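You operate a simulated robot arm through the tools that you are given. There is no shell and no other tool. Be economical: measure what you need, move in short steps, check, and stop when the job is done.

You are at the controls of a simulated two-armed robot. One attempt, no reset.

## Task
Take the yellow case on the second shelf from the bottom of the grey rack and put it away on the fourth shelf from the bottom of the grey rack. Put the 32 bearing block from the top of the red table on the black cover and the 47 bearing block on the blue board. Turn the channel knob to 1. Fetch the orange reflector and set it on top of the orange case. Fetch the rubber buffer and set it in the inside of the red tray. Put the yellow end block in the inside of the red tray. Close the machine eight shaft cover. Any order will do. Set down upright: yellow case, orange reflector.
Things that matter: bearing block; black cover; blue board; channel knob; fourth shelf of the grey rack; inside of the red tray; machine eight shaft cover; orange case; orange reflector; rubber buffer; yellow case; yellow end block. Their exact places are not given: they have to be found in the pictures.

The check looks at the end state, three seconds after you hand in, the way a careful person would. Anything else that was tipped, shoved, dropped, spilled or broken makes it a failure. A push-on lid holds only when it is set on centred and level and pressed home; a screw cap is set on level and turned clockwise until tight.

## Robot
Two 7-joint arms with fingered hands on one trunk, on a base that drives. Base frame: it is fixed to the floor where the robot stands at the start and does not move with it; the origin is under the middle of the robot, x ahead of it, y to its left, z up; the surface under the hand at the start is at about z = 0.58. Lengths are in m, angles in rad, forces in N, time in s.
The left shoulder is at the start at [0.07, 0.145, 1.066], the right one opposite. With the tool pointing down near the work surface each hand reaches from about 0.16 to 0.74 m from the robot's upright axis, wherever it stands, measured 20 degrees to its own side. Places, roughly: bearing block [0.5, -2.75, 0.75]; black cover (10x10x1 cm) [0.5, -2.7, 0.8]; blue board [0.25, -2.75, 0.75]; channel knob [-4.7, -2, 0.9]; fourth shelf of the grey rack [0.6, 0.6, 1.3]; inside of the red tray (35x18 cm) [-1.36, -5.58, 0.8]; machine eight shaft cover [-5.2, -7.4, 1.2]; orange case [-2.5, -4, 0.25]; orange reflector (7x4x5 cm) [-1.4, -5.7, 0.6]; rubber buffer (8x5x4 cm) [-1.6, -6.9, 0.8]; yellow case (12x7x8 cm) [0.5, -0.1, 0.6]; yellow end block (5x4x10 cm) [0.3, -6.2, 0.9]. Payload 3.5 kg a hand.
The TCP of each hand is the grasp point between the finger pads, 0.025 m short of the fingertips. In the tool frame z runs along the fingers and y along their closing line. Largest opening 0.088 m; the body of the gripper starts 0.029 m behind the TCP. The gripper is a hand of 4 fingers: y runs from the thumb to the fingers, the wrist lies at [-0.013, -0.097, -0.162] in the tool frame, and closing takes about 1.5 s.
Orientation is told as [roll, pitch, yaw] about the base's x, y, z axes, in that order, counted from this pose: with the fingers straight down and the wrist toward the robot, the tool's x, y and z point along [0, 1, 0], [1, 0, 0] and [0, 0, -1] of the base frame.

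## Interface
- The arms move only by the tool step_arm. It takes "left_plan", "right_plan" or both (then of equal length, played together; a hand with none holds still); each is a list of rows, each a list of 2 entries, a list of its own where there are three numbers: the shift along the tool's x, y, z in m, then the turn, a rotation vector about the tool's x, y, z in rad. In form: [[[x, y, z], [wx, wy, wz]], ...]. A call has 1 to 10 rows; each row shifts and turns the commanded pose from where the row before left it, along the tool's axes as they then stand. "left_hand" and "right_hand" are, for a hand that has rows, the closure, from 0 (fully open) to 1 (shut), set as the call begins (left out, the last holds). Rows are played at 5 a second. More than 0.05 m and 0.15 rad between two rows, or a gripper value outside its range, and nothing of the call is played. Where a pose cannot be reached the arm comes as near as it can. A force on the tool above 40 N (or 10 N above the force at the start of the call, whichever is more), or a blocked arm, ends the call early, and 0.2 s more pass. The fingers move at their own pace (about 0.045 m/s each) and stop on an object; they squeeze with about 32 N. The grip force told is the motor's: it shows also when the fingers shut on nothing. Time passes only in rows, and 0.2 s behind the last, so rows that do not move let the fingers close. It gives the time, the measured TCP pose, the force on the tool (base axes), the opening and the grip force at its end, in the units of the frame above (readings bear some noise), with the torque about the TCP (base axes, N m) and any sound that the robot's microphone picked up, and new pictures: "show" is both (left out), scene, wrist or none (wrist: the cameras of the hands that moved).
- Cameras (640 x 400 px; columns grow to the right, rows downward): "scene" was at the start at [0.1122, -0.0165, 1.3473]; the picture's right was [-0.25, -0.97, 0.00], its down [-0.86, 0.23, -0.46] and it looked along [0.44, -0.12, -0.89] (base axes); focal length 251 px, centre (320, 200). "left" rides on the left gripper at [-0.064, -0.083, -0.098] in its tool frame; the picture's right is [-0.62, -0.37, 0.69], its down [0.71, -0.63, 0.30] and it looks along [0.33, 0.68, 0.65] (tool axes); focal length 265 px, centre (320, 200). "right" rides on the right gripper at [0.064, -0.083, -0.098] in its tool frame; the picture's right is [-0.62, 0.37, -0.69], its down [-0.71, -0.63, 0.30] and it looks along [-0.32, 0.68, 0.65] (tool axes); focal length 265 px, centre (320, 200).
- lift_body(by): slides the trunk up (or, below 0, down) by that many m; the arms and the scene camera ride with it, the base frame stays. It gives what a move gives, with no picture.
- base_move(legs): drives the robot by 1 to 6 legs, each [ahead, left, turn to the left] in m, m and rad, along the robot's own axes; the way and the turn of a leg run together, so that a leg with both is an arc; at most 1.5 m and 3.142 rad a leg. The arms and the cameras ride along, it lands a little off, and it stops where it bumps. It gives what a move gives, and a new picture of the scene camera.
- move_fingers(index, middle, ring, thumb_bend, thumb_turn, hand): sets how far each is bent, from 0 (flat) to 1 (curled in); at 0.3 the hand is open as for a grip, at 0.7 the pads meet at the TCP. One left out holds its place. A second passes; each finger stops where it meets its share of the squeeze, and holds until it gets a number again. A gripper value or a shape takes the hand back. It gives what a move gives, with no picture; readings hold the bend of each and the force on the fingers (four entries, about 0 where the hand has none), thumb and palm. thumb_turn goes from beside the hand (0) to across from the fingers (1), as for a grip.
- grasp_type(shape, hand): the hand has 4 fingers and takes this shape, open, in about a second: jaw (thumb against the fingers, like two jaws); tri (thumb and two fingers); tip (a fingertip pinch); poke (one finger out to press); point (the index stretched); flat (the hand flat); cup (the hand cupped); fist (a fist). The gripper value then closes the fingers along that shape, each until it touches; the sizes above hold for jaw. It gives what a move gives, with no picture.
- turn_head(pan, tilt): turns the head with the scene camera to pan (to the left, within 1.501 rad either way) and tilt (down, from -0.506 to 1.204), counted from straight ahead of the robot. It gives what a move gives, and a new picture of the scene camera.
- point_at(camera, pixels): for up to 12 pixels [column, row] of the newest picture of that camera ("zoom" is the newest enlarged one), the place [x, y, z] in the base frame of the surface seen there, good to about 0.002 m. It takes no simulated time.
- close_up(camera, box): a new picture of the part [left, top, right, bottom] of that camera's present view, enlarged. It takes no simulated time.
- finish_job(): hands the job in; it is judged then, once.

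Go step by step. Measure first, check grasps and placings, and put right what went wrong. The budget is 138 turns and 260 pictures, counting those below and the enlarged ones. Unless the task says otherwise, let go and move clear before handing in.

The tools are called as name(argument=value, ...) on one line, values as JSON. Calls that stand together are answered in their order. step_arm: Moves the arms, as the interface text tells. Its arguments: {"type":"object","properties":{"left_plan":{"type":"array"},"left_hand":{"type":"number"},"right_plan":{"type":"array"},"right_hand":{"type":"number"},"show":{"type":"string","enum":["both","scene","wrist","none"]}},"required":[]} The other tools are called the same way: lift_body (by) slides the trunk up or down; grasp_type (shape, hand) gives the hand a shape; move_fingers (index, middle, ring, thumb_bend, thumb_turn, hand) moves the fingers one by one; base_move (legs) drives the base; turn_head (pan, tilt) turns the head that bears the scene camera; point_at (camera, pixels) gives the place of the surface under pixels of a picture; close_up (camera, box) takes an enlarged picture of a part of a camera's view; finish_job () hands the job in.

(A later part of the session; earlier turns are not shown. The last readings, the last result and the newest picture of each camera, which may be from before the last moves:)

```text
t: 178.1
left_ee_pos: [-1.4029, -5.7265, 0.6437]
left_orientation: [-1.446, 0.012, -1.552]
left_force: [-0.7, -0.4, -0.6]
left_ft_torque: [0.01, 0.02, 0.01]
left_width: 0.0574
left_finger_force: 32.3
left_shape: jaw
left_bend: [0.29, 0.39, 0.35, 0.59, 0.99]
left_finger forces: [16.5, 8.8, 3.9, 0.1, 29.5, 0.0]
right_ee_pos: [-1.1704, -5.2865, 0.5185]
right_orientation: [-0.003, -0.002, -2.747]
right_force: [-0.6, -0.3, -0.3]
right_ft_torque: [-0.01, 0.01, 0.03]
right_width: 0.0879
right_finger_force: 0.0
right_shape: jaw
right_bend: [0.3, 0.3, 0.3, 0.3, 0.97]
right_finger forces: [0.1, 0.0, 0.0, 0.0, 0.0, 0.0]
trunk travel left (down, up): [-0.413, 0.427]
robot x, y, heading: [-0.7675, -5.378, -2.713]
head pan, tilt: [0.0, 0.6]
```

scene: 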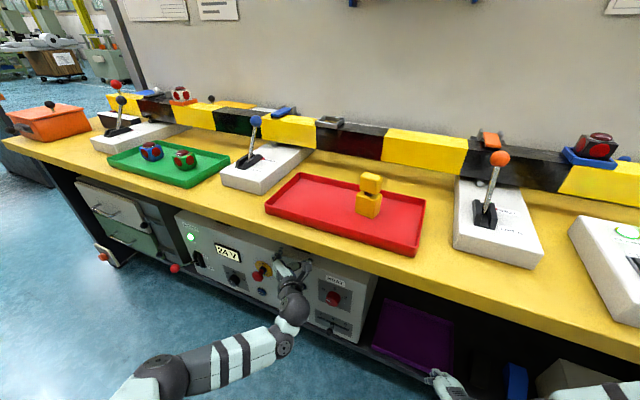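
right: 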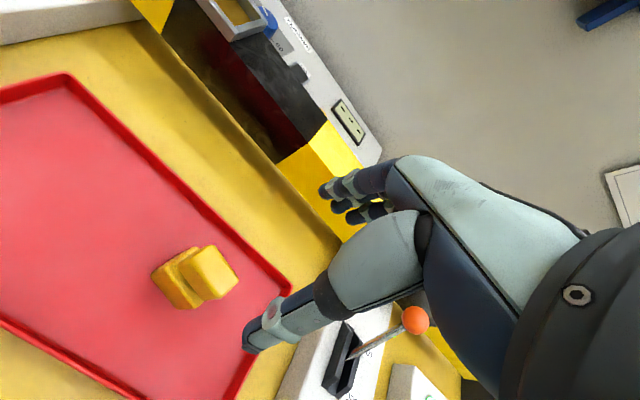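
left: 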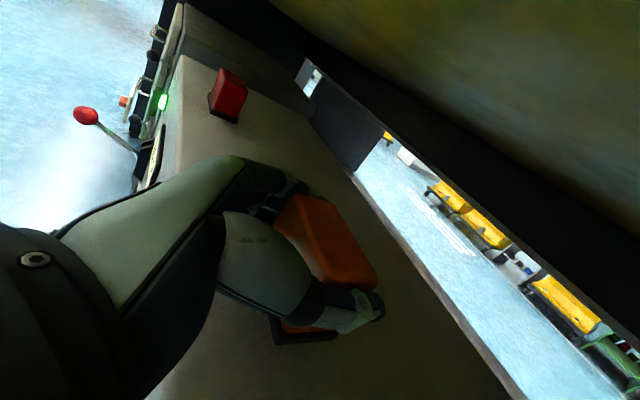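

It is held. I back straight out, raise the trunk, and go look for the rubber buffer at y≈−6.9.

base_move(legs=[[-0.32, 0.147, 0], [-0.1, 0, -0.43]])

lift_body(by=0.4)

base_move(legs=[[0, 1.2, 0]])

turn_head(pan=0.0, tilt=0.7)

```text
t: 181.7
left_ee_pos: [-1.0415, -5.408, 0.6429]
left_orientation: [-1.445, 0.012, -1.98]
left_force: [0.3, 0.4, 0.0]
left_ft_torque: [0.0, 0.0, 0.02]
left_width: 0.0571
left_finger_force: 32.0
left_shape: jaw
left_bend: [0.29, 0.39, 0.35, 0.59, 0.99]
left_finger forces: [16.6, 8.8, 3.9, 0.0, 29.3, 0.0]
right_ee_pos: [-0.6489, -5.1055, 0.5191]
right_orientation: [-0.002, -0.003, 3.107]
right_force: [1.4, 0.6, -0.2]
right_ft_torque: [0.01, -0.02, 0.04]
right_width: 0.0882
right_finger_force: 0.1
right_shape: jaw
right_bend: [0.3, 0.3, 0.3, 0.3, 0.97]
right_finger forces: [0.0, 0.0, 0.1, 0.1, 0.0, 0.0]
trunk travel left (down, up): [-0.413, 0.427]
robot x, y, heading: [-0.318, -5.3538, -3.141]
head pan, tilt: [0.0, 0.6]
```

scene: 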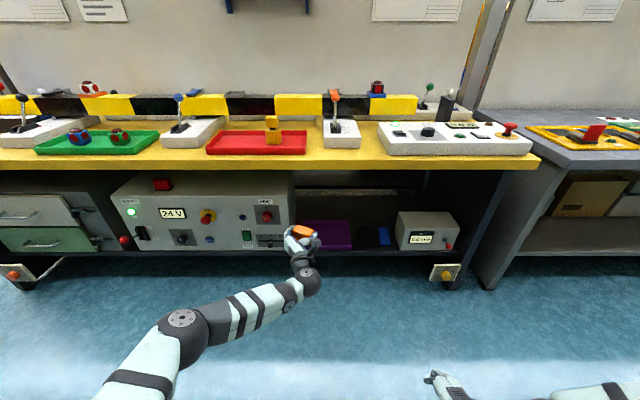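

```text
t: 185.5
left_ee_pos: [-1.0423, -5.4093, 1.0428]
left_orientation: [-1.446, 0.015, -1.982]
left_force: [-0.4, -1.3, -1.0]
left_ft_torque: [-0.02, 0.0, 0.01]
left_width: 0.0572
left_finger_force: 31.9
left_shape: jaw
left_bend: [0.29, 0.39, 0.35, 0.59, 0.99]
left_finger forces: [16.5, 8.8, 3.9, 0.0, 29.3, 0.1]
right_ee_pos: [-0.6498, -5.105, 0.919]
right_orientation: [-0.003, 0.0, 3.108]
right_force: [0.2, 0.2, -0.4]
right_ft_torque: [-0.02, 0.01, -0.05]
right_width: 0.0878
right_finger_force: 0.1
right_shape: jaw
right_bend: [0.3, 0.3, 0.3, 0.3, 0.97]
right_finger forces: [0.1, 0.0, 0.0, 0.1, 0.1, 0.0]
trunk travel left (down, up): [-0.813, 0.027]
robot x, y, heading: [-0.3175, -5.3535, -3.142]
head pan, tilt: [0.0, 0.6]
```

```text
t: 191.5
left_ee_pos: [-1.0405, -6.604, 1.0428]
left_orientation: [-1.445, 0.012, -1.978]
left_force: [0.0, 0.1, -0.8]
left_ft_torque: [-0.01, 0.01, -0.01]
left_width: 0.0573
left_finger_force: 31.7
left_shape: jaw
left_bend: [0.29, 0.39, 0.35, 0.59, 0.99]
left_finger forces: [16.5, 8.7, 3.9, 0.1, 29.3, 0.0]
right_ee_pos: [-0.6488, -6.3, 0.9194]
right_orientation: [-0.001, -0.002, 3.108]
right_force: [0.7, -0.5, 0.4]
right_ft_torque: [0.0, 0.01, 0.02]
right_width: 0.0878
right_finger_force: 0.1
right_shape: jaw
right_bend: [0.3, 0.3, 0.3, 0.3, 0.97]
right_finger forces: [0.0, 0.0, 0.0, 0.1, 0.0, 0.1]
trunk travel left (down, up): [-0.813, 0.027]
robot x, y, heading: [-0.3176, -6.5502, -3.143]
head pan, tilt: [0.0, 0.6]
```

scene: 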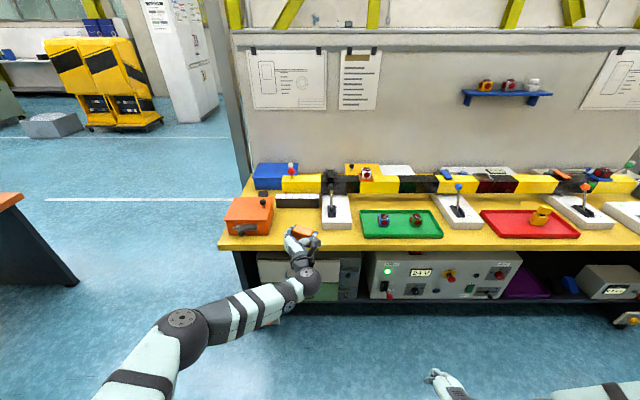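

```text
t: 192.2
left_ee_pos: [-1.0405, -6.6037, 1.0438]
left_orientation: [-1.446, 0.012, -1.979]
left_force: [0.4, 0.2, -0.2]
left_ft_torque: [0.02, 0.03, -0.01]
left_width: 0.0572
left_finger_force: 31.6
left_shape: jaw
left_bend: [0.29, 0.39, 0.35, 0.59, 0.99]
left_finger forces: [16.5, 8.7, 3.9, 0.1, 29.4, 0.1]
right_ee_pos: [-0.6483, -6.3017, 0.9184]
right_orientation: [-0.002, -0.002, 3.109]
right_force: [0.2, -0.2, -1.0]
right_ft_torque: [-0.03, -0.01, 0.01]
right_width: 0.088
right_finger_force: 0.1
right_shape: jaw
right_bend: [0.3, 0.3, 0.3, 0.3, 0.97]
right_finger forces: [0.0, 0.0, 0.0, 0.1, 0.1, 0.0]
trunk travel left (down, up): [-0.813, 0.027]
robot x, y, heading: [-0.3179, -6.5521, -3.14]
head pan, tilt: [0.0, 0.7]
```

scene: 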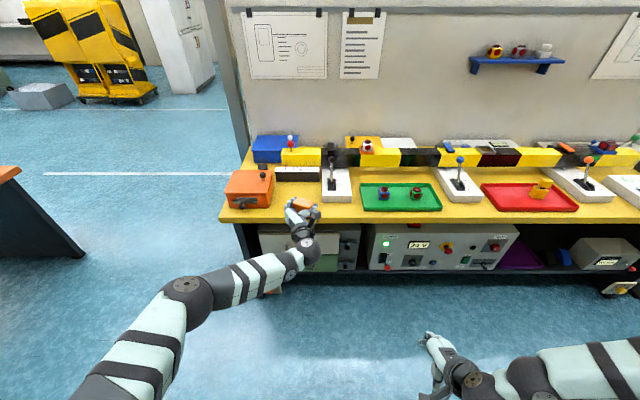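

I zoom on the left end of the table where the buffer should be.

close_up(camera="scene", box=[215, 120, 375, 220])

close_up(camera="scene", box=[330, 120, 640, 220])

```text
4.00 times, centred on (295, 170) of scene
```

zoom: 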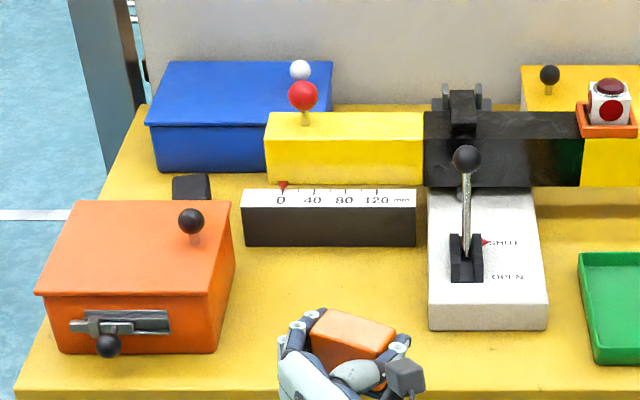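

```text
2.06 times, centred on (485, 170) of scene
```

zoom: 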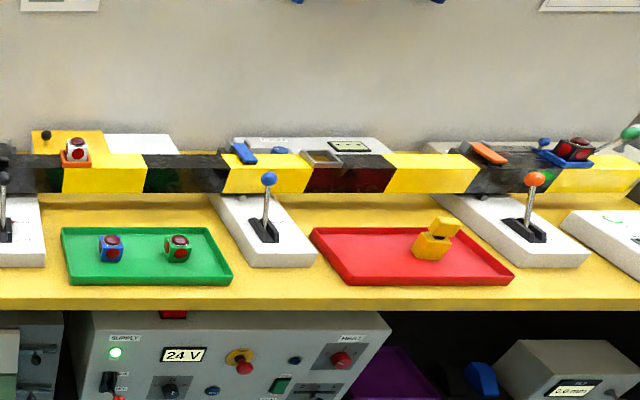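

A black block sits behind the orange box at first zoom (190,187); I measure it.

close_up(camera="scene", box=[230, 140, 310, 190])

point_at(camera="zoom", pixels=[[220, 200], [200, 175], [260, 175], [230, 180], [190, 205], [265, 200], [300, 240], [280, 90], [340, 110], [250, 300], [310, 215], [210, 225]])

```text
8.00 times, centred on (270, 165) of scene
```

zoom: 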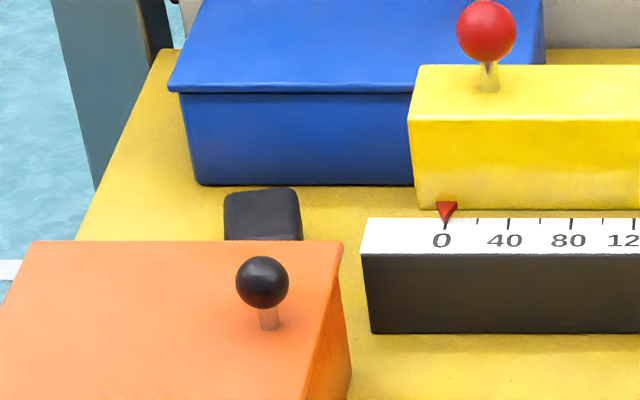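

```text
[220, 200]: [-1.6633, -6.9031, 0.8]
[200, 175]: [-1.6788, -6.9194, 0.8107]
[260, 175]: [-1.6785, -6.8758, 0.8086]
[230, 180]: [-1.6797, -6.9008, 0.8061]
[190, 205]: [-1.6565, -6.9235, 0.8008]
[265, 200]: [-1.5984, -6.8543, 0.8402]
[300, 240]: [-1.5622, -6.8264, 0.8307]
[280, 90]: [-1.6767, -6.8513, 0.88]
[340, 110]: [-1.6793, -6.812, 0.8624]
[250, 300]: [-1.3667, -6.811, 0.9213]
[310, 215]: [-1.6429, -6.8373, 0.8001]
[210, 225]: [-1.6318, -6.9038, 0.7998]
```

The black block top is z 0.84 – the buffer, 5 cm along y. I measure neighbours around it to plan the approach from the table's end.

point_at(camera="zoom", pixels=[[229, 195], [295, 192], [240, 236], [299, 236], [362, 222], [370, 325], [412, 205], [420, 75], [335, 247], [35, 245], [200, 182], [160, 60]])

point_at(camera="scene", pixels=[[218, 222], [245, 150], [225, 195], [272, 200], [237, 204], [270, 173], [231, 170], [215, 205], [110, 270], [40, 170]])

```text
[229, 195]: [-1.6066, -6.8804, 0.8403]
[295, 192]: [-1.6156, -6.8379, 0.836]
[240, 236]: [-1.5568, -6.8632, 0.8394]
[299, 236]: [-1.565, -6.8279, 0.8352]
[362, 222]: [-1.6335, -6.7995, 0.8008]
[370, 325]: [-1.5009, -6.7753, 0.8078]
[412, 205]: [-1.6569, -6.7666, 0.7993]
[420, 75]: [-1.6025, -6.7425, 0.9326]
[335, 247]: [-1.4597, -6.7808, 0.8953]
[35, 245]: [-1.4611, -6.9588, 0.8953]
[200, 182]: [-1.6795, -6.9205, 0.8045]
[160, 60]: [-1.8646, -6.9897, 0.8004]
```

```text
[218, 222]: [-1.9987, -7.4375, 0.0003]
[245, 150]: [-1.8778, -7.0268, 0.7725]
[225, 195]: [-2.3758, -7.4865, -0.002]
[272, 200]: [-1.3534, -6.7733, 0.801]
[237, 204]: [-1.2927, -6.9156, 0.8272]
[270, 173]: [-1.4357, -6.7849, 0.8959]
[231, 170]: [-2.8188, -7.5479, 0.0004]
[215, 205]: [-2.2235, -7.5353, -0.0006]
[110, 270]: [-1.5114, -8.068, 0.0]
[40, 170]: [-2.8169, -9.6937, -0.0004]
```

The buffer is about 8×5 cm, yawed ~0.2, centre ≈(−1.572,−6.853). I'll reach it from the table's end (facing +y) with the right hand; first I draw the left hand with the reflector back, then drive round.

step_arm(left_plan=[[[0.0055, 0.012, -0.0438], [0, 0, 0]], [[0.0055, 0.012, -0.0438], [0, 0, 0]], [[0.0055, 0.012, -0.0438], [0, 0, 0]], [[0.0055, 0.012, -0.0438], [0, 0, 0]], [[0.0055, 0.012, -0.0438], [0, 0, 0]], [[0.0055, 0.012, -0.0438], [0, 0, 0]], [[0.0055, 0.012, -0.0438], [0, 0, 0]]], show="none")

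base_move(legs=[[0, 1.05, 0], [1.35, 0, 0], [0, 0, -1.571]])

```text
t: 193.8
left_ee_pos: [-0.7897, -6.8047, 1.0429]
left_orientation: [-1.446, 0.009, -1.978]
left_force: [-0.4, 0.5, -0.7]
left_ft_torque: [0.01, 0.04, -0.02]
left_width: 0.0565
left_finger_force: 32.3
left_shape: jaw
left_bend: [0.29, 0.4, 0.36, 0.6, 0.99]
left_finger forces: [16.3, 8.6, 3.9, 0.0, 29.0, 0.0]
right_ee_pos: [-0.6483, -6.301, 0.9202]
right_orientation: [-0.001, -0.003, 3.11]
right_force: [-0.3, -0.7, 0.4]
right_ft_torque: [0.01, -0.01, 0.02]
right_width: 0.0883
right_finger_force: 0.1
right_shape: jaw
right_bend: [0.3, 0.3, 0.3, 0.3, 0.97]
right_finger forces: [0.0, 0.0, 0.0, 0.0, 0.0, 0.0]
trunk travel left (down, up): [-0.813, 0.027]
robot x, y, heading: [-0.3186, -6.5478, -3.138]
head pan, tilt: [0.0, 0.7]
```

```text
t: 209.4
left_ee_pos: [-1.9395, -7.1241, 1.0418]
left_orientation: [-1.444, 0.013, 2.739]
left_force: [0.3, 0.5, -0.5]
left_ft_torque: [-0.02, 0.03, -0.01]
left_width: 0.0568
left_finger_force: 32.1
left_shape: jaw
left_bend: [0.29, 0.4, 0.36, 0.6, 0.99]
left_finger forces: [16.4, 8.6, 3.9, 0.0, 29.0, 0.0]
right_ee_pos: [-1.4336, -7.2632, 0.9191]
right_orientation: [-0.002, -0.003, 1.545]
right_force: [-0.3, 0.8, 1.0]
right_ft_torque: [-0.02, -0.01, 0.01]
right_width: 0.0877
right_finger_force: 0.1
right_shape: jaw
right_bend: [0.3, 0.3, 0.3, 0.3, 0.97]
right_finger forces: [0.0, 0.0, 0.0, 0.0, 0.0, 0.0]
trunk travel left (down, up): [-0.813, 0.027]
robot x, y, heading: [-1.6833, -7.5962, 1.578]
head pan, tilt: [0.0, 0.7]
```

scene: 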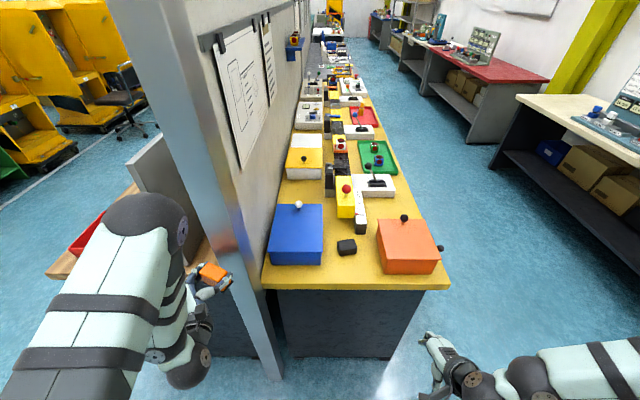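

The buffer is visible at (346,247); the left hand must stay clear of the post at (240,290), so I pull it back more and measure.

step_arm(left_plan=[[[0.0048, -0.0169, -0.0387], [0, 0, 0]], [[0.0048, -0.0169, -0.0387], [0, 0, 0]], [[0.0048, -0.0169, -0.0387], [0, 0, 0]], [[0.0048, -0.0169, -0.0387], [0, 0, 0]]], show="none")

close_up(camera="scene", box=[266, 190, 446, 300])

point_at(camera="scene", pixels=[[339, 241], [353, 240], [356, 252], [341, 254], [346, 244], [380, 260], [322, 262], [355, 233], [300, 285], [240, 290], [440, 247], [346, 225]])

```text
t: 209.8
left_ee_pos: [-1.9373, -7.1599, 1.0376]
left_orientation: [-1.407, -0.009, 2.731]
left_force: [10.5, 1.2, -5.9]
left_ft_torque: [0.57, 1.17, 1.47]
left_width: 0.0566
left_finger_force: 32.0
left_shape: jaw
left_bend: [0.29, 0.4, 0.36, 0.6, 0.99]
left_finger forces: [16.5, 8.7, 3.9, 0.0, 29.2, 0.0]
left hand out of reach, approached as far as the arm can: row 2
right_ee_pos: [-1.4337, -7.265, 0.9187]
right_orientation: [0.0, -0.002, 1.543]
right_force: [-0.2, -0.4, 0.0]
right_ft_torque: [0.01, 0.0, 0.03]
right_width: 0.088
right_finger_force: 0.0
right_shape: jaw
right_bend: [0.3, 0.3, 0.3, 0.3, 0.97]
right_finger forces: [0.1, 0.0, 0.1, 0.0, 0.0, 0.1]
trunk travel left (down, up): [-0.813, 0.027]
robot x, y, heading: [-1.6813, -7.5979, 1.578]
head pan, tilt: [0.0, 0.7]
stopped in row 2 (left hand): the force on the tool passed its limit at 142 N (the readings are from after the stop); the commanded pose is now the measured one
```

```text
3.56 times, centred on (356, 245) of scene
```

zoom: 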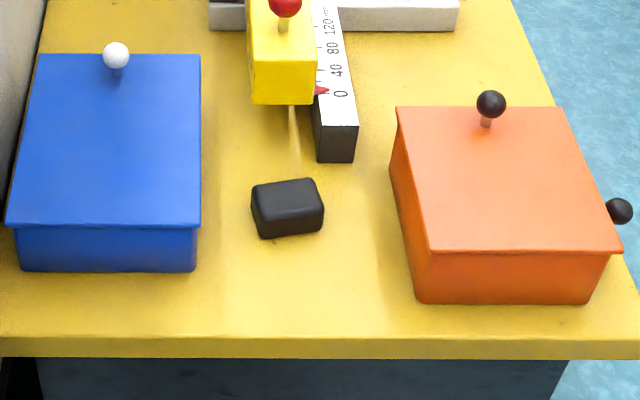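

```text
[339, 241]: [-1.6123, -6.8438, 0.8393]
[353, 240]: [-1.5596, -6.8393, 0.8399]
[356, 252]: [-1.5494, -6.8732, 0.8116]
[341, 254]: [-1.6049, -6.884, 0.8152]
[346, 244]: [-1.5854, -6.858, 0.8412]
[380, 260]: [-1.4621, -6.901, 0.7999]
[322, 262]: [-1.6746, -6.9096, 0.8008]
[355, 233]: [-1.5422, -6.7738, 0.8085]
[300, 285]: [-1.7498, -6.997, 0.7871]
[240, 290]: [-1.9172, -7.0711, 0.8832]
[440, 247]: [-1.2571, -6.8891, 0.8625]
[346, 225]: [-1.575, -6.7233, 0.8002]
```

The left hand has no room to retract here (it struck the robot itself) and the post blocks it, so I will first deliver the reflector on the other side and fetch the buffer on the way back. I ease the left hand forward, back off and drive to the next aisle.

step_arm(left_plan=[[[-0.004, 0.012, 0.03], [0, 0, 0]]], show="wrist")

base_move(legs=[[-0.2, 0, 0], [0, 1.4, 0]])

```text
t: 210.2
left_ee_pos: [-1.936, -7.1249, 1.0378]
left_orientation: [-1.411, -0.002, 2.733]
left_force: [-0.1, -0.5, -1.3]
left_ft_torque: [0.01, 0.01, -0.01]
left_width: 0.0568
left_finger_force: 31.9
left_shape: jaw
left_bend: [0.29, 0.4, 0.36, 0.6, 0.99]
left_finger forces: [16.6, 8.5, 4.0, 0.1, 29.2, 0.0]
right_ee_pos: [-1.4354, -7.2647, 0.9189]
right_orientation: [-0.003, -0.001, 1.542]
right_force: [0.4, 0.0, 0.3]
right_ft_torque: [-0.01, -0.01, 0.0]
right_width: 0.0879
right_finger_force: 0.1
right_shape: jaw
right_bend: [0.3, 0.3, 0.3, 0.3, 0.97]
right_finger forces: [0.0, 0.0, 0.0, 0.0, 0.0, 0.1]
trunk travel left (down, up): [-0.813, 0.027]
robot x, y, heading: [-1.6774, -7.5964, 1.578]
head pan, tilt: [0.0, 0.7]
```

left: 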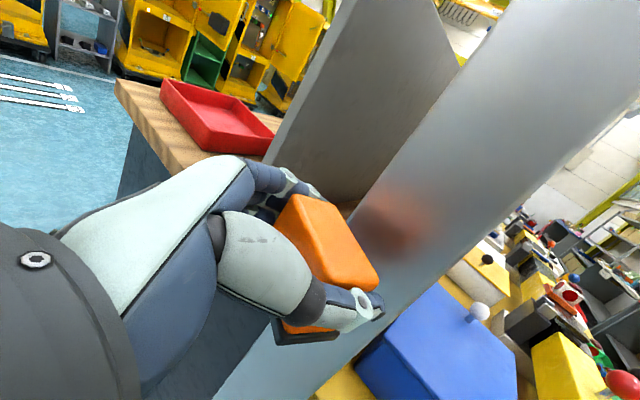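

```text
t: 218.4
left_ee_pos: [-3.3474, -7.3425, 1.0369]
left_orientation: [-1.41, -0.002, 2.738]
left_force: [-0.4, -0.4, 0.1]
left_ft_torque: [0.0, 0.02, 0.0]
left_width: 0.0569
left_finger_force: 31.6
left_shape: jaw
left_bend: [0.29, 0.4, 0.36, 0.6, 0.99]
left_finger forces: [16.5, 8.5, 4.0, 0.0, 29.2, 0.1]
right_ee_pos: [-2.8449, -7.4783, 0.9192]
right_orientation: [-0.002, -0.003, 1.552]
right_force: [-0.1, 0.8, 0.8]
right_ft_torque: [-0.02, -0.01, -0.03]
right_width: 0.0875
right_finger_force: 0.0
right_shape: jaw
right_bend: [0.3, 0.3, 0.3, 0.3, 0.97]
right_finger forces: [0.1, 0.0, 0.0, 0.0, 0.1, 0.1]
trunk travel left (down, up): [-0.813, 0.027]
robot x, y, heading: [-3.0847, -7.8114, 1.587]
head pan, tilt: [0.0, 0.7]
```

scene: 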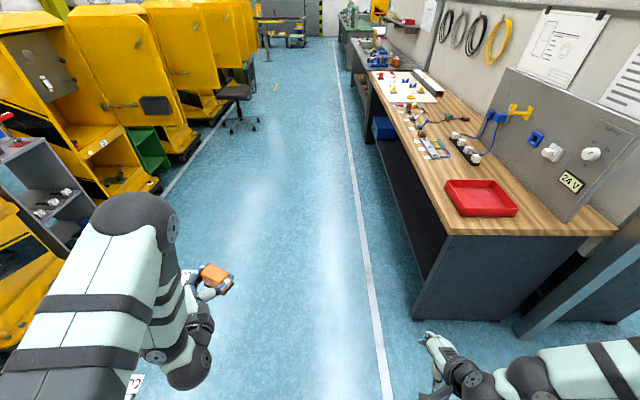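

The aisle is clear; another red tray is here but ours is the one at (−1.36,−5.58). I drive up the aisle to y≈−4 and face the tables on the right.

base_move(legs=[[1.45, 0, 0], [1.45, 0, 0], [0.9, 0, 0], [0, 0, -1.587]])

```text
t: 240.8
left_ee_pos: [-2.6647, -3.7486, 1.0369]
left_orientation: [-1.411, -0.003, 1.136]
left_force: [0.6, -0.6, -0.8]
left_ft_torque: [0.02, 0.01, 0.01]
left_width: 0.0566
left_finger_force: 31.7
left_shape: jaw
left_bend: [0.29, 0.4, 0.36, 0.6, 0.99]
left_finger forces: [16.4, 8.5, 3.9, 0.1, 29.0, 0.0]
right_ee_pos: [-2.8148, -4.2475, 0.9187]
right_orientation: [-0.001, -0.002, -0.051]
right_force: [0.1, -0.3, -0.1]
right_ft_torque: [-0.02, 0.0, 0.03]
right_width: 0.0878
right_finger_force: 0.0
right_shape: jaw
right_bend: [0.3, 0.3, 0.3, 0.3, 0.97]
right_finger forces: [0.0, 0.1, 0.0, 0.0, 0.1, 0.0]
trunk travel left (down, up): [-0.813, 0.027]
robot x, y, heading: [-3.1475, -3.9898, -0.014]
head pan, tilt: [0.0, 0.7]
```

scene: 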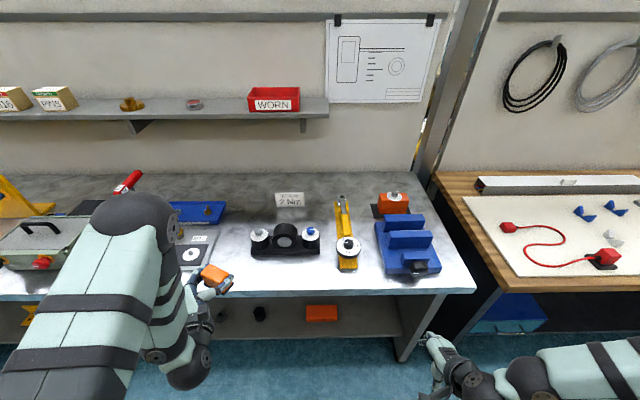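

An orange case is on the lower shelf at (321,314). I measure it and the shelf.

point_at(camera="scene", pixels=[[321, 308], [308, 308], [336, 308], [321, 318], [321, 304], [260, 313], [350, 330], [300, 297], [220, 317], [370, 310], [321, 291], [400, 350]])

close_up(camera="scene", box=[210, 280, 410, 360])

```text
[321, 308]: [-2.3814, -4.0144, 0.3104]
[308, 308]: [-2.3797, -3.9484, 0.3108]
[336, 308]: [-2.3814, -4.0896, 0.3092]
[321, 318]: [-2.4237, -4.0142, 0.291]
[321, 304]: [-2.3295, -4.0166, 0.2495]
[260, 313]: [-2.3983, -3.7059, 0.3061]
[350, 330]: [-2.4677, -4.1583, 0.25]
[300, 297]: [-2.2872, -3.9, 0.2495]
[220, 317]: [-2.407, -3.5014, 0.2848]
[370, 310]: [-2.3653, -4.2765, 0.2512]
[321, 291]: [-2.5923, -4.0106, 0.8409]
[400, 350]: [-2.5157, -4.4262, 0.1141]
```

```text
3.20 times, centred on (310, 320) of scene
```

zoom: 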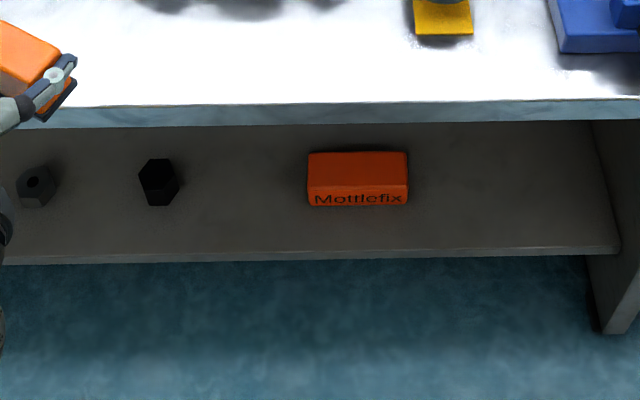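

The orange "Mottlefix" case: top z 0.310, x −2.42…−2.34, y −3.945…−4.09. I take a standoff pose with heading 0.42 (so the fingers point +x) and lower the trunk by 0.67.

base_move(legs=[[-0.15, -0.377, 0], [0, 0, 0.432]])

lift_body(by=-0.4)

lift_body(by=-0.27)

```text
t: 244.5
left_ee_pos: [-2.9656, -3.9511, 1.0367]
left_orientation: [-1.411, -0.005, 1.567]
left_force: [0.4, -0.3, -0.4]
left_ft_torque: [0.02, -0.01, -0.04]
left_width: 0.0565
left_finger_force: 32.0
left_shape: jaw
left_bend: [0.29, 0.4, 0.36, 0.6, 0.99]
left_finger forces: [16.2, 8.6, 3.9, 0.0, 29.0, 0.0]
right_ee_pos: [-2.8945, -4.4675, 0.9186]
right_orientation: [-0.003, 0.0, 0.378]
right_force: [0.0, 0.3, -0.6]
right_ft_torque: [0.02, -0.02, -0.01]
right_width: 0.088
right_finger_force: 0.0
right_shape: jaw
right_bend: [0.3, 0.3, 0.3, 0.3, 0.97]
right_finger forces: [0.0, 0.0, 0.1, 0.0, 0.1, 0.0]
trunk travel left (down, up): [-0.813, 0.027]
robot x, y, heading: [-3.2987, -4.3705, 0.415]
head pan, tilt: [0.0, 0.7]
```

scene: 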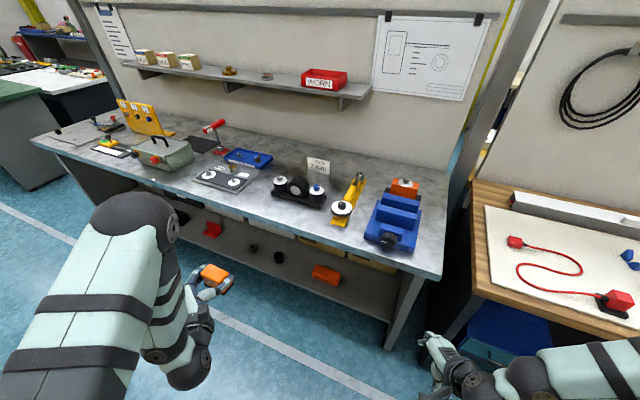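

```text
t: 248.4
left_ee_pos: [-2.9657, -3.9505, 0.6364]
left_orientation: [-1.411, -0.003, 1.565]
left_force: [-1.0, 0.3, -1.8]
left_ft_torque: [0.02, 0.01, 0.02]
left_width: 0.0567
left_finger_force: 31.6
left_shape: jaw
left_bend: [0.29, 0.4, 0.36, 0.6, 0.99]
left_finger forces: [16.3, 8.5, 3.9, 0.1, 28.9, 0.0]
right_ee_pos: [-2.8946, -4.466, 0.519]
right_orientation: [-0.001, -0.002, 0.377]
right_force: [-0.7, 0.0, -0.6]
right_ft_torque: [0.0, 0.0, 0.0]
right_width: 0.088
right_finger_force: 0.1
right_shape: jaw
right_bend: [0.3, 0.3, 0.3, 0.3, 0.97]
right_finger forces: [0.0, 0.0, 0.0, 0.0, 0.0, 0.0]
trunk travel left (down, up): [-0.413, 0.427]
robot x, y, heading: [-3.2936, -4.3715, 0.41]
head pan, tilt: [0.0, 0.7]
```

```text
t: 251.1
left_ee_pos: [-2.9668, -3.9498, 0.3665]
left_orientation: [-1.412, -0.004, 1.565]
left_force: [0.1, 0.1, -1.0]
left_ft_torque: [0.0, -0.02, -0.02]
left_width: 0.0566
left_finger_force: 32.3
left_shape: jaw
left_bend: [0.29, 0.4, 0.36, 0.6, 0.99]
left_finger forces: [16.4, 8.4, 3.9, 0.1, 29.0, 0.1]
right_ee_pos: [-2.8961, -4.4664, 0.2481]
right_orientation: [-0.002, -0.001, 0.377]
right_force: [0.5, 0.7, 0.6]
right_ft_torque: [-0.02, -0.03, 0.01]
right_width: 0.088
right_finger_force: 0.0
right_shape: jaw
right_bend: [0.3, 0.3, 0.3, 0.3, 0.97]
right_finger forces: [0.1, 0.0, 0.0, 0.0, 0.0, 0.1]
trunk travel left (down, up): [-0.143, 0.697]
robot x, y, heading: [-3.2963, -4.3702, 0.413]
head pan, tilt: [0.0, 0.7]
```

I level the roll, extend the left hand forward and up 2 cm, and tuck the right hand inward.

step_arm(left_plan=[[[-0.0075, 0, 0.0366], [0, -0.034, 0]], [[-0.0075, 0, 0.0366], [0, 0, 0]], [[-0.0075, 0, 0.0366], [0, 0, 0]], [[-0.0075, 0, 0.0366], [0, 0, 0]], [[-0.0075, 0, 0.0366], [0, 0, 0]], [[-0.0075, 0, 0.0366], [0, 0, 0]], [[-0.0075, 0, 0.0366], [0, 0, 0]]], right_plan=[[[0.014, 0, -0.0], [0, 0, 0]], [[0.014, 0, 0], [0, 0, 0]], [[0.014, 0, 0], [0, 0, 0]], [[0.014, 0, 0], [0, 0, 0]], [[0.014, 0, 0], [0, 0, 0]], [[0.014, 0, 0], [0, 0, 0]], [[0.014, 0, 0], [0, 0, 0]]], show="both")

```text
t: 252.7
left_ee_pos: [-2.7053, -3.9526, 0.3853]
left_orientation: [-1.443, -0.004, 1.568]
left_force: [-0.1, -0.2, -0.2]
left_ft_torque: [0.0, 0.0, -0.01]
left_width: 0.0566
left_finger_force: 32.2
left_shape: jaw
left_bend: [0.29, 0.4, 0.36, 0.6, 0.99]
left_finger forces: [16.4, 8.5, 4.0, 0.0, 28.9, 0.0]
right_ee_pos: [-2.9297, -4.3735, 0.246]
right_orientation: [-0.001, -0.002, 0.379]
right_force: [-0.3, -0.7, 0.0]
right_ft_torque: [-0.01, 0.0, 0.0]
right_width: 0.0879
right_finger_force: 0.0
right_shape: jaw
right_bend: [0.3, 0.3, 0.3, 0.3, 0.97]
right_finger forces: [0.0, 0.0, 0.0, 0.1, 0.0, 0.0]
right hand out of reach, approached as far as the arm can: row 3
trunk travel left (down, up): [-0.143, 0.697]
robot x, y, heading: [-3.2968, -4.3709, 0.415]
head pan, tilt: [0.0, 0.7]
```

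scene: 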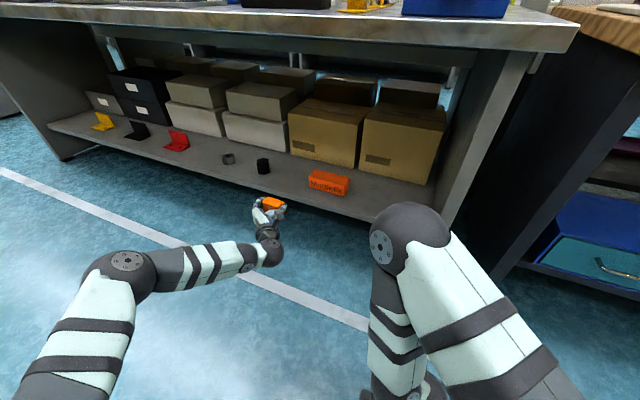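
right: 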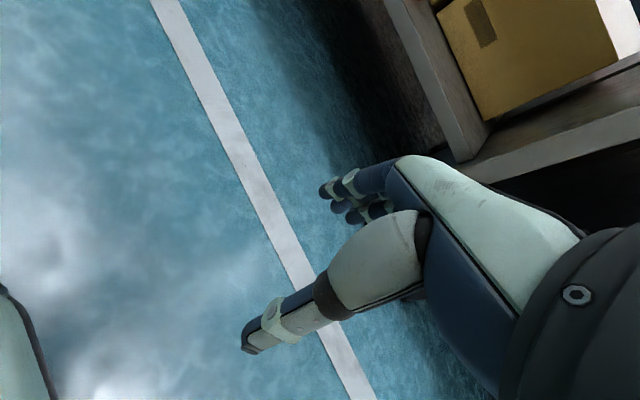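
left: 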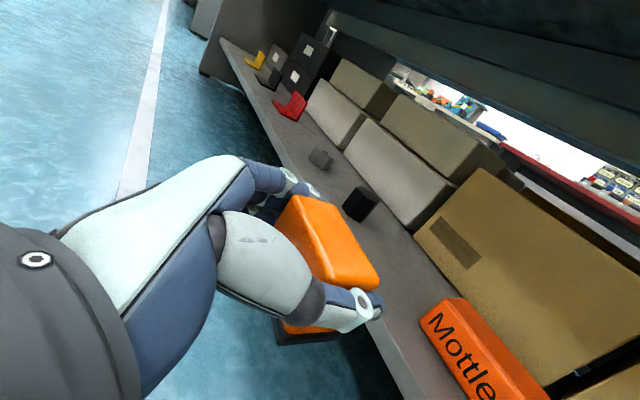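

I re-measure the case from this nearer view and the right elbow and table edge.

point_at(camera="scene", pixels=[[329, 175], [310, 172], [347, 178], [313, 170], [345, 194], [328, 188], [410, 225], [430, 215], [395, 215], [500, 30], [400, 20], [270, 203]])

close_up(camera="scene", box=[230, 150, 390, 250])

```text
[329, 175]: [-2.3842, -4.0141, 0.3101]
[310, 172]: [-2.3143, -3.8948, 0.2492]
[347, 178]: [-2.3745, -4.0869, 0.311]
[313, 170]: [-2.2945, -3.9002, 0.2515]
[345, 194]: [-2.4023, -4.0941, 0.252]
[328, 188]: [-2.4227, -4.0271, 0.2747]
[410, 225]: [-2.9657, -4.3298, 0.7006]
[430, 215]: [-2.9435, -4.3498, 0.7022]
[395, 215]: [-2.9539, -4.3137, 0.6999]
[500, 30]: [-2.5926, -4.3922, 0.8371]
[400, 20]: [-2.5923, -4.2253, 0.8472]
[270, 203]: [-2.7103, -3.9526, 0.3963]
```

```text
4.00 times, centred on (310, 200) of scene
```

zoom: 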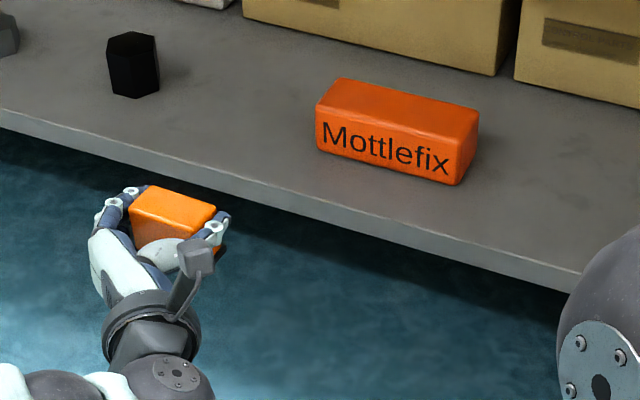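

point_at(camera="zoom", pixels=[[340, 84], [472, 112], [322, 106], [455, 134], [400, 108], [320, 148], [455, 180], [150, 192], [205, 210], [140, 212], [190, 232]])

```text
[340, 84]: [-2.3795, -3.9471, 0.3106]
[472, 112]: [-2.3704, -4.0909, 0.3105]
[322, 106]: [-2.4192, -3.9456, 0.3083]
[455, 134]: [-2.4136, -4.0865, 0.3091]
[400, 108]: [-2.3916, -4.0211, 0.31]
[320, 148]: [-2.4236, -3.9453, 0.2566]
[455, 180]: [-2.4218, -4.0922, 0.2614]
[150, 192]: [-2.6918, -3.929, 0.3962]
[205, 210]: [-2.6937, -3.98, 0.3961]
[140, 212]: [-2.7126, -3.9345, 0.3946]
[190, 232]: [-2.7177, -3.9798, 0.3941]
```

Case top centre is (−2.397,−4.018), only 5 cm deep. The reflector centre is (−2.704,−3.955). I drive it over the case.

base_move(legs=[[0.2556, -0.1814, 0]])

close_up(camera="scene", box=[220, 100, 420, 240])

close_up(camera="left", box=[0, 0, 640, 400])

```text
t: 254.8
left_ee_pos: [-2.3996, -4.0171, 0.3864]
left_orientation: [-1.446, -0.003, 1.564]
left_force: [0.0, 0.6, -0.3]
left_ft_torque: [0.01, -0.01, -0.02]
left_width: 0.0567
left_finger_force: 32.5
left_shape: jaw
left_bend: [0.29, 0.4, 0.36, 0.6, 0.99]
left_finger forces: [16.5, 8.5, 4.0, 0.0, 29.0, 0.0]
right_ee_pos: [-2.6233, -4.4396, 0.2468]
right_orientation: [-0.001, 0.0, 0.378]
right_force: [0.3, -0.6, 0.3]
right_ft_torque: [-0.01, 0.0, 0.03]
right_width: 0.088
right_finger_force: 0.0
right_shape: jaw
right_bend: [0.3, 0.3, 0.3, 0.3, 0.97]
right_finger forces: [0.0, 0.0, 0.0, 0.1, 0.0, 0.1]
trunk travel left (down, up): [-0.143, 0.697]
robot x, y, heading: [-2.9896, -4.4397, 0.413]
head pan, tilt: [0.0, 0.7]
```

scene: 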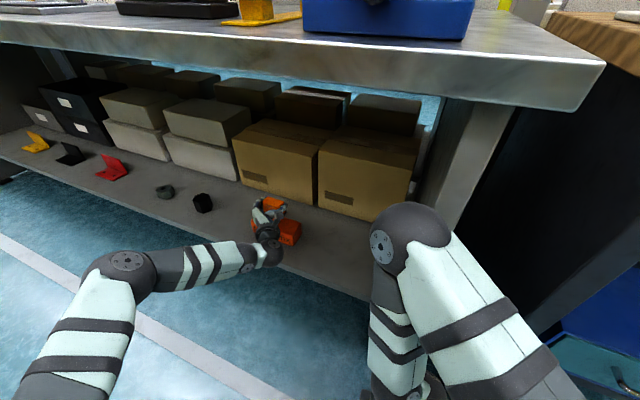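

```text
2.86 times, centred on (320, 170) of scene
```

zoom: 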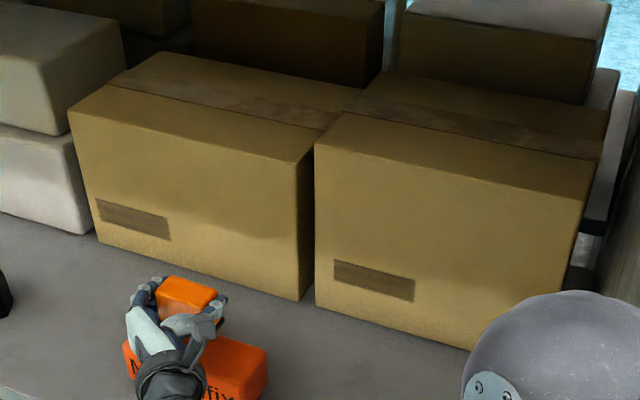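

```text
1.00 times, centred on (320, 200) of left (not enlarged: the box is as wide or as high as the picture)
```

zoom: 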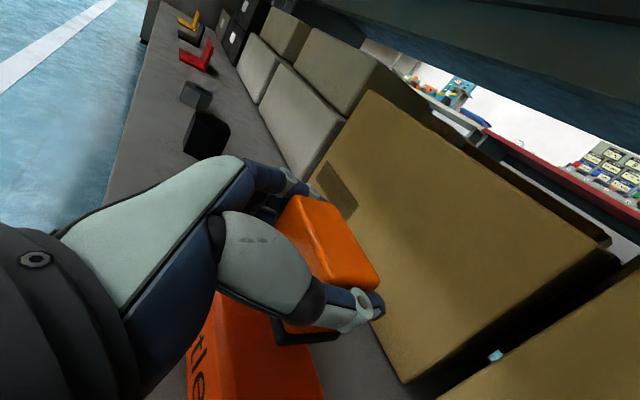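

Well centred over the case. I lower with the trunk.

lift_body(by=-0.033)

lift_body(by=-0.004)

close_up(camera="left", box=[160, 180, 480, 380])

close_up(camera="scene", box=[240, 180, 320, 260])

```text
t: 255.6
left_ee_pos: [-2.3989, -4.0191, 0.353]
left_orientation: [-1.447, -0.004, 1.565]
left_force: [0.8, 0.1, -0.2]
left_ft_torque: [-0.02, 0.0, 0.0]
left_width: 0.0565
left_finger_force: 32.1
left_shape: jaw
left_bend: [0.29, 0.4, 0.36, 0.6, 0.99]
left_finger forces: [16.5, 8.6, 4.1, 0.1, 29.1, 0.1]
right_ee_pos: [-2.6248, -4.4394, 0.2129]
right_orientation: [0.001, -0.002, 0.376]
right_force: [0.1, 0.2, 0.6]
right_ft_torque: [0.0, -0.01, -0.01]
right_width: 0.088
right_finger_force: 0.1
right_shape: jaw
right_bend: [0.3, 0.3, 0.3, 0.3, 0.97]
right_finger forces: [0.0, 0.0, 0.1, 0.0, 0.0, 0.0]
trunk travel left (down, up): [-0.11, 0.73]
robot x, y, heading: [-2.9914, -4.436, 0.412]
head pan, tilt: [0.0, 0.7]
```

```text
t: 256.1
left_ee_pos: [-2.3996, -4.017, 0.3487]
left_orientation: [-1.445, -0.004, 1.565]
left_force: [0.2, 0.6, -0.6]
left_ft_torque: [0.02, -0.03, 0.02]
left_width: 0.0566
left_finger_force: 32.1
left_shape: jaw
left_bend: [0.29, 0.4, 0.36, 0.6, 0.99]
left_finger forces: [16.4, 8.6, 4.0, 0.0, 29.3, 0.1]
right_ee_pos: [-2.6235, -4.4393, 0.2096]
right_orientation: [-0.003, -0.002, 0.378]
right_force: [-0.3, 0.3, -0.1]
right_ft_torque: [-0.01, 0.03, -0.01]
right_width: 0.0879
right_finger_force: 0.0
right_shape: jaw
right_bend: [0.3, 0.3, 0.3, 0.3, 0.97]
right_finger forces: [0.1, 0.1, 0.0, 0.0, 0.0, 0.1]
trunk travel left (down, up): [-0.106, 0.734]
robot x, y, heading: [-2.988, -4.4374, 0.413]
head pan, tilt: [0.0, 0.7]
```

```text
2.00 times, centred on (320, 280) of left
```

zoom: 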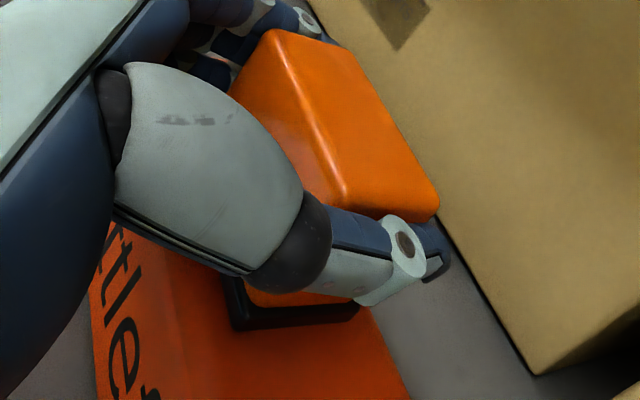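

```text
5.00 times, centred on (280, 220) of scene
```

zoom: 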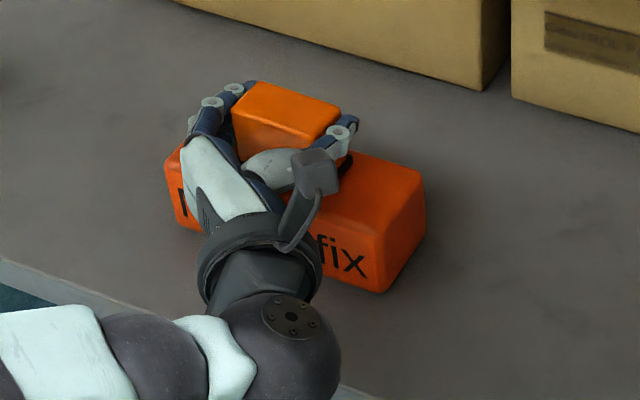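

point_at(camera="zoom", pixels=[[285, 105], [260, 92], [330, 115], [245, 125], [315, 135], [385, 190], [415, 180], [370, 215], [180, 165]])

lift_body(by=-0.003)

```text
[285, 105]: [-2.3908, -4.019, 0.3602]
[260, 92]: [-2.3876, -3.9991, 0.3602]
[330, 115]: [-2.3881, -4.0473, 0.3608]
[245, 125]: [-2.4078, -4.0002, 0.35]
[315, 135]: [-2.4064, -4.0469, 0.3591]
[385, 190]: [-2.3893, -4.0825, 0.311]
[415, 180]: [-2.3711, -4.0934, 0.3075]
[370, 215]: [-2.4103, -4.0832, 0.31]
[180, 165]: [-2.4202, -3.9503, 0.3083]
```

```text
t: 256.6
left_ee_pos: [-2.3997, -4.0182, 0.3488]
left_orientation: [-1.449, -0.003, 1.566]
left_force: [-0.5, -0.3, 6.7]
left_ft_torque: [0.16, -0.1, -0.03]
left_width: 0.0566
left_finger_force: 31.1
left_shape: jaw
left_bend: [0.73, 0.4, 0.36, 0.6, 0.99]
left_finger forces: [16.3, 8.7, 4.3, 0.0, 29.9, 0.0]
right_ee_pos: [-2.6248, -4.4395, 0.2063]
right_orientation: [-0.002, -0.002, 0.378]
right_force: [0.3, -0.6, -0.3]
right_ft_torque: [-0.01, 0.01, -0.04]
right_width: 0.088
right_finger_force: 0.1
right_shape: jaw
right_bend: [0.3, 0.3, 0.3, 0.3, 0.97]
right_finger forces: [0.0, 0.1, 0.1, 0.0, 0.1, 0.1]
trunk travel left (down, up): [-0.103, 0.737]
robot x, y, heading: [-2.9918, -4.4377, 0.406]
head pan, tilt: [0.0, 0.7]
```

Contact (6.7 N). I open the hand.

lift_body(by=0.002)

step_arm(left_plan=[[[0, 0, 0], [0, 0, 0]], [[0, 0, 0], [0, 0, 0]], [[0, 0, 0], [0, 0, 0]], [[0, 0, 0], [0, 0, 0]], [[0, 0, 0], [0, 0, 0]]], left_hand=0, show="wrist")

```text
t: 257.2
left_ee_pos: [-2.3994, -4.0184, 0.3495]
left_orientation: [-1.445, -0.003, 1.566]
left_force: [1.4, -0.4, 4.1]
left_ft_torque: [0.16, -0.06, -0.01]
left_width: 0.0565
left_finger_force: 31.8
left_shape: jaw
left_bend: [0.73, 0.4, 0.36, 0.6, 0.99]
left_finger forces: [16.4, 8.8, 4.3, 0.1, 29.6, 0.0]
right_ee_pos: [-2.6239, -4.4403, 0.2082]
right_orientation: [-0.002, -0.001, 0.379]
right_force: [0.0, -0.3, -0.1]
right_ft_torque: [0.0, -0.02, -0.02]
right_width: 0.0878
right_finger_force: 0.0
right_shape: jaw
right_bend: [0.3, 0.3, 0.3, 0.3, 0.97]
right_finger forces: [0.1, 0.0, 0.1, 0.0, 0.0, 0.1]
trunk travel left (down, up): [-0.105, 0.735]
robot x, y, heading: [-2.9913, -4.4357, 0.412]
head pan, tilt: [0.0, 0.7]
```

```text
t: 258.4
left_ee_pos: [-2.3991, -4.0169, 0.3486]
left_orientation: [-1.445, -0.003, 1.565]
left_force: [-0.6, -0.1, -0.4]
left_ft_torque: [-0.02, -0.01, -0.01]
left_width: 0.0877
left_finger_force: 0.0
left_shape: jaw
left_bend: [0.3, 0.3, 0.3, 0.3, 0.98]
left_finger forces: [0.0, 0.0, 0.0, 0.1, 0.0, 0.1]
right_ee_pos: [-2.6244, -4.439, 0.2097]
right_orientation: [-0.002, -0.003, 0.379]
right_force: [-0.5, -0.2, 0.2]
right_ft_torque: [0.01, 0.02, -0.01]
right_width: 0.0879
right_finger_force: 0.1
right_shape: jaw
right_bend: [0.3, 0.3, 0.3, 0.3, 0.97]
right_finger forces: [0.1, 0.0, 0.1, 0.1, 0.1, 0.0]
trunk travel left (down, up): [-0.105, 0.735]
robot x, y, heading: [-2.9921, -4.4368, 0.413]
head pan, tilt: [0.0, 0.7]
```

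left: 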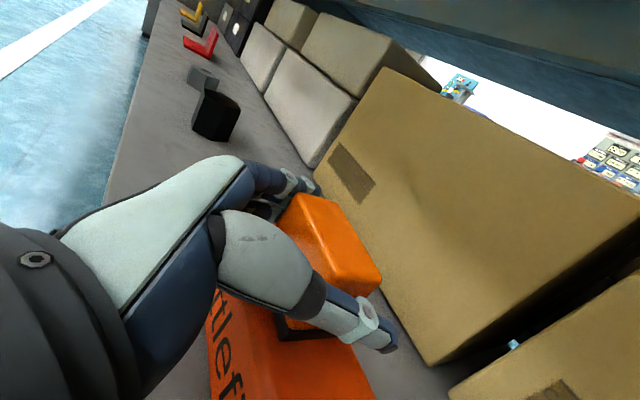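

It stands on the case. I lift 4 mm and back straight out.

lift_body(by=0.004)

base_move(legs=[[-0.366, 0.16, 0]])

close_up(camera="scene", box=[250, 120, 400, 220])

```text
t: 258.9
left_ee_pos: [-2.3998, -4.0178, 0.3536]
left_orientation: [-1.445, -0.004, 1.565]
left_force: [-0.6, -1.2, 0.1]
left_ft_torque: [0.0, -0.01, 0.03]
left_width: 0.0874
left_finger_force: 0.1
left_shape: jaw
left_bend: [0.3, 0.3, 0.3, 0.3, 0.98]
left_finger forces: [0.1, 0.0, 0.1, 0.1, 0.0, 0.0]
right_ee_pos: [-2.6238, -4.4397, 0.2125]
right_orientation: [-0.002, -0.003, 0.382]
right_force: [-0.3, 0.0, -0.4]
right_ft_torque: [0.0, -0.01, 0.02]
right_width: 0.0879
right_finger_force: 0.1
right_shape: jaw
right_bend: [0.3, 0.3, 0.3, 0.3, 0.97]
right_finger forces: [0.0, 0.0, 0.1, 0.1, 0.0, 0.0]
trunk travel left (down, up): [-0.109, 0.731]
robot x, y, heading: [-2.9911, -4.436, 0.41]
head pan, tilt: [0.0, 0.7]
```

```text
t: 261.4
left_ee_pos: [-2.7978, -4.0145, 0.352]
left_orientation: [-1.446, -0.003, 1.567]
left_force: [0.3, -0.5, -1.0]
left_ft_torque: [-0.03, -0.02, 0.0]
left_width: 0.0877
left_finger_force: 0.2
left_shape: jaw
left_bend: [0.3, 0.3, 0.3, 0.3, 0.98]
left_finger forces: [0.0, 0.1, 0.0, 0.0, 0.0, 0.1]
right_ee_pos: [-3.0223, -4.4382, 0.2118]
right_orientation: [-0.003, -0.001, 0.382]
right_force: [0.6, 0.5, -0.7]
right_ft_torque: [0.0, 0.03, -0.03]
right_width: 0.0877
right_finger_force: 0.0
right_shape: jaw
right_bend: [0.3, 0.3, 0.3, 0.3, 0.97]
right_finger forces: [0.0, 0.0, 0.0, 0.0, 0.1, 0.1]
trunk travel left (down, up): [-0.109, 0.731]
robot x, y, heading: [-3.3911, -4.4326, 0.414]
head pan, tilt: [0.0, 0.7]
```

scene: 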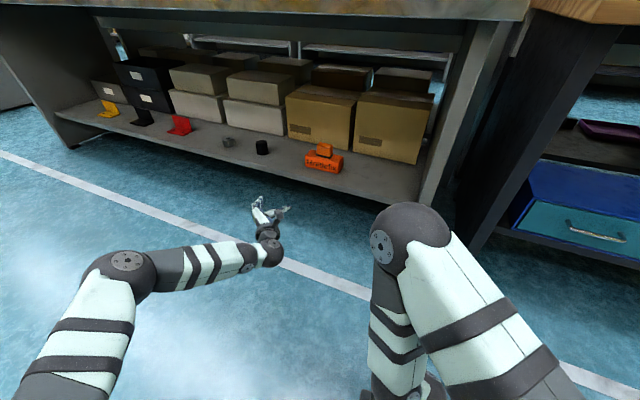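

```text
4.00 times, centred on (325, 170) of scene
```

zoom: 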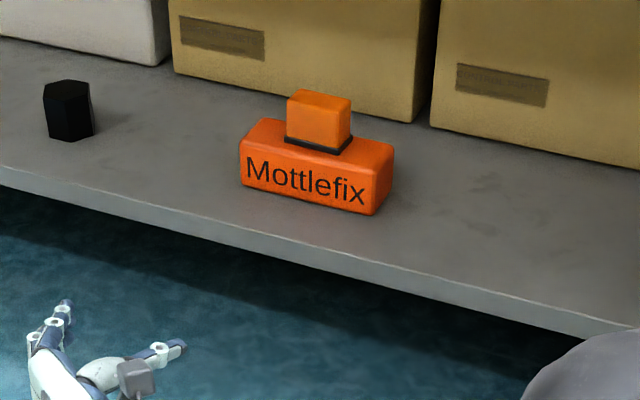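

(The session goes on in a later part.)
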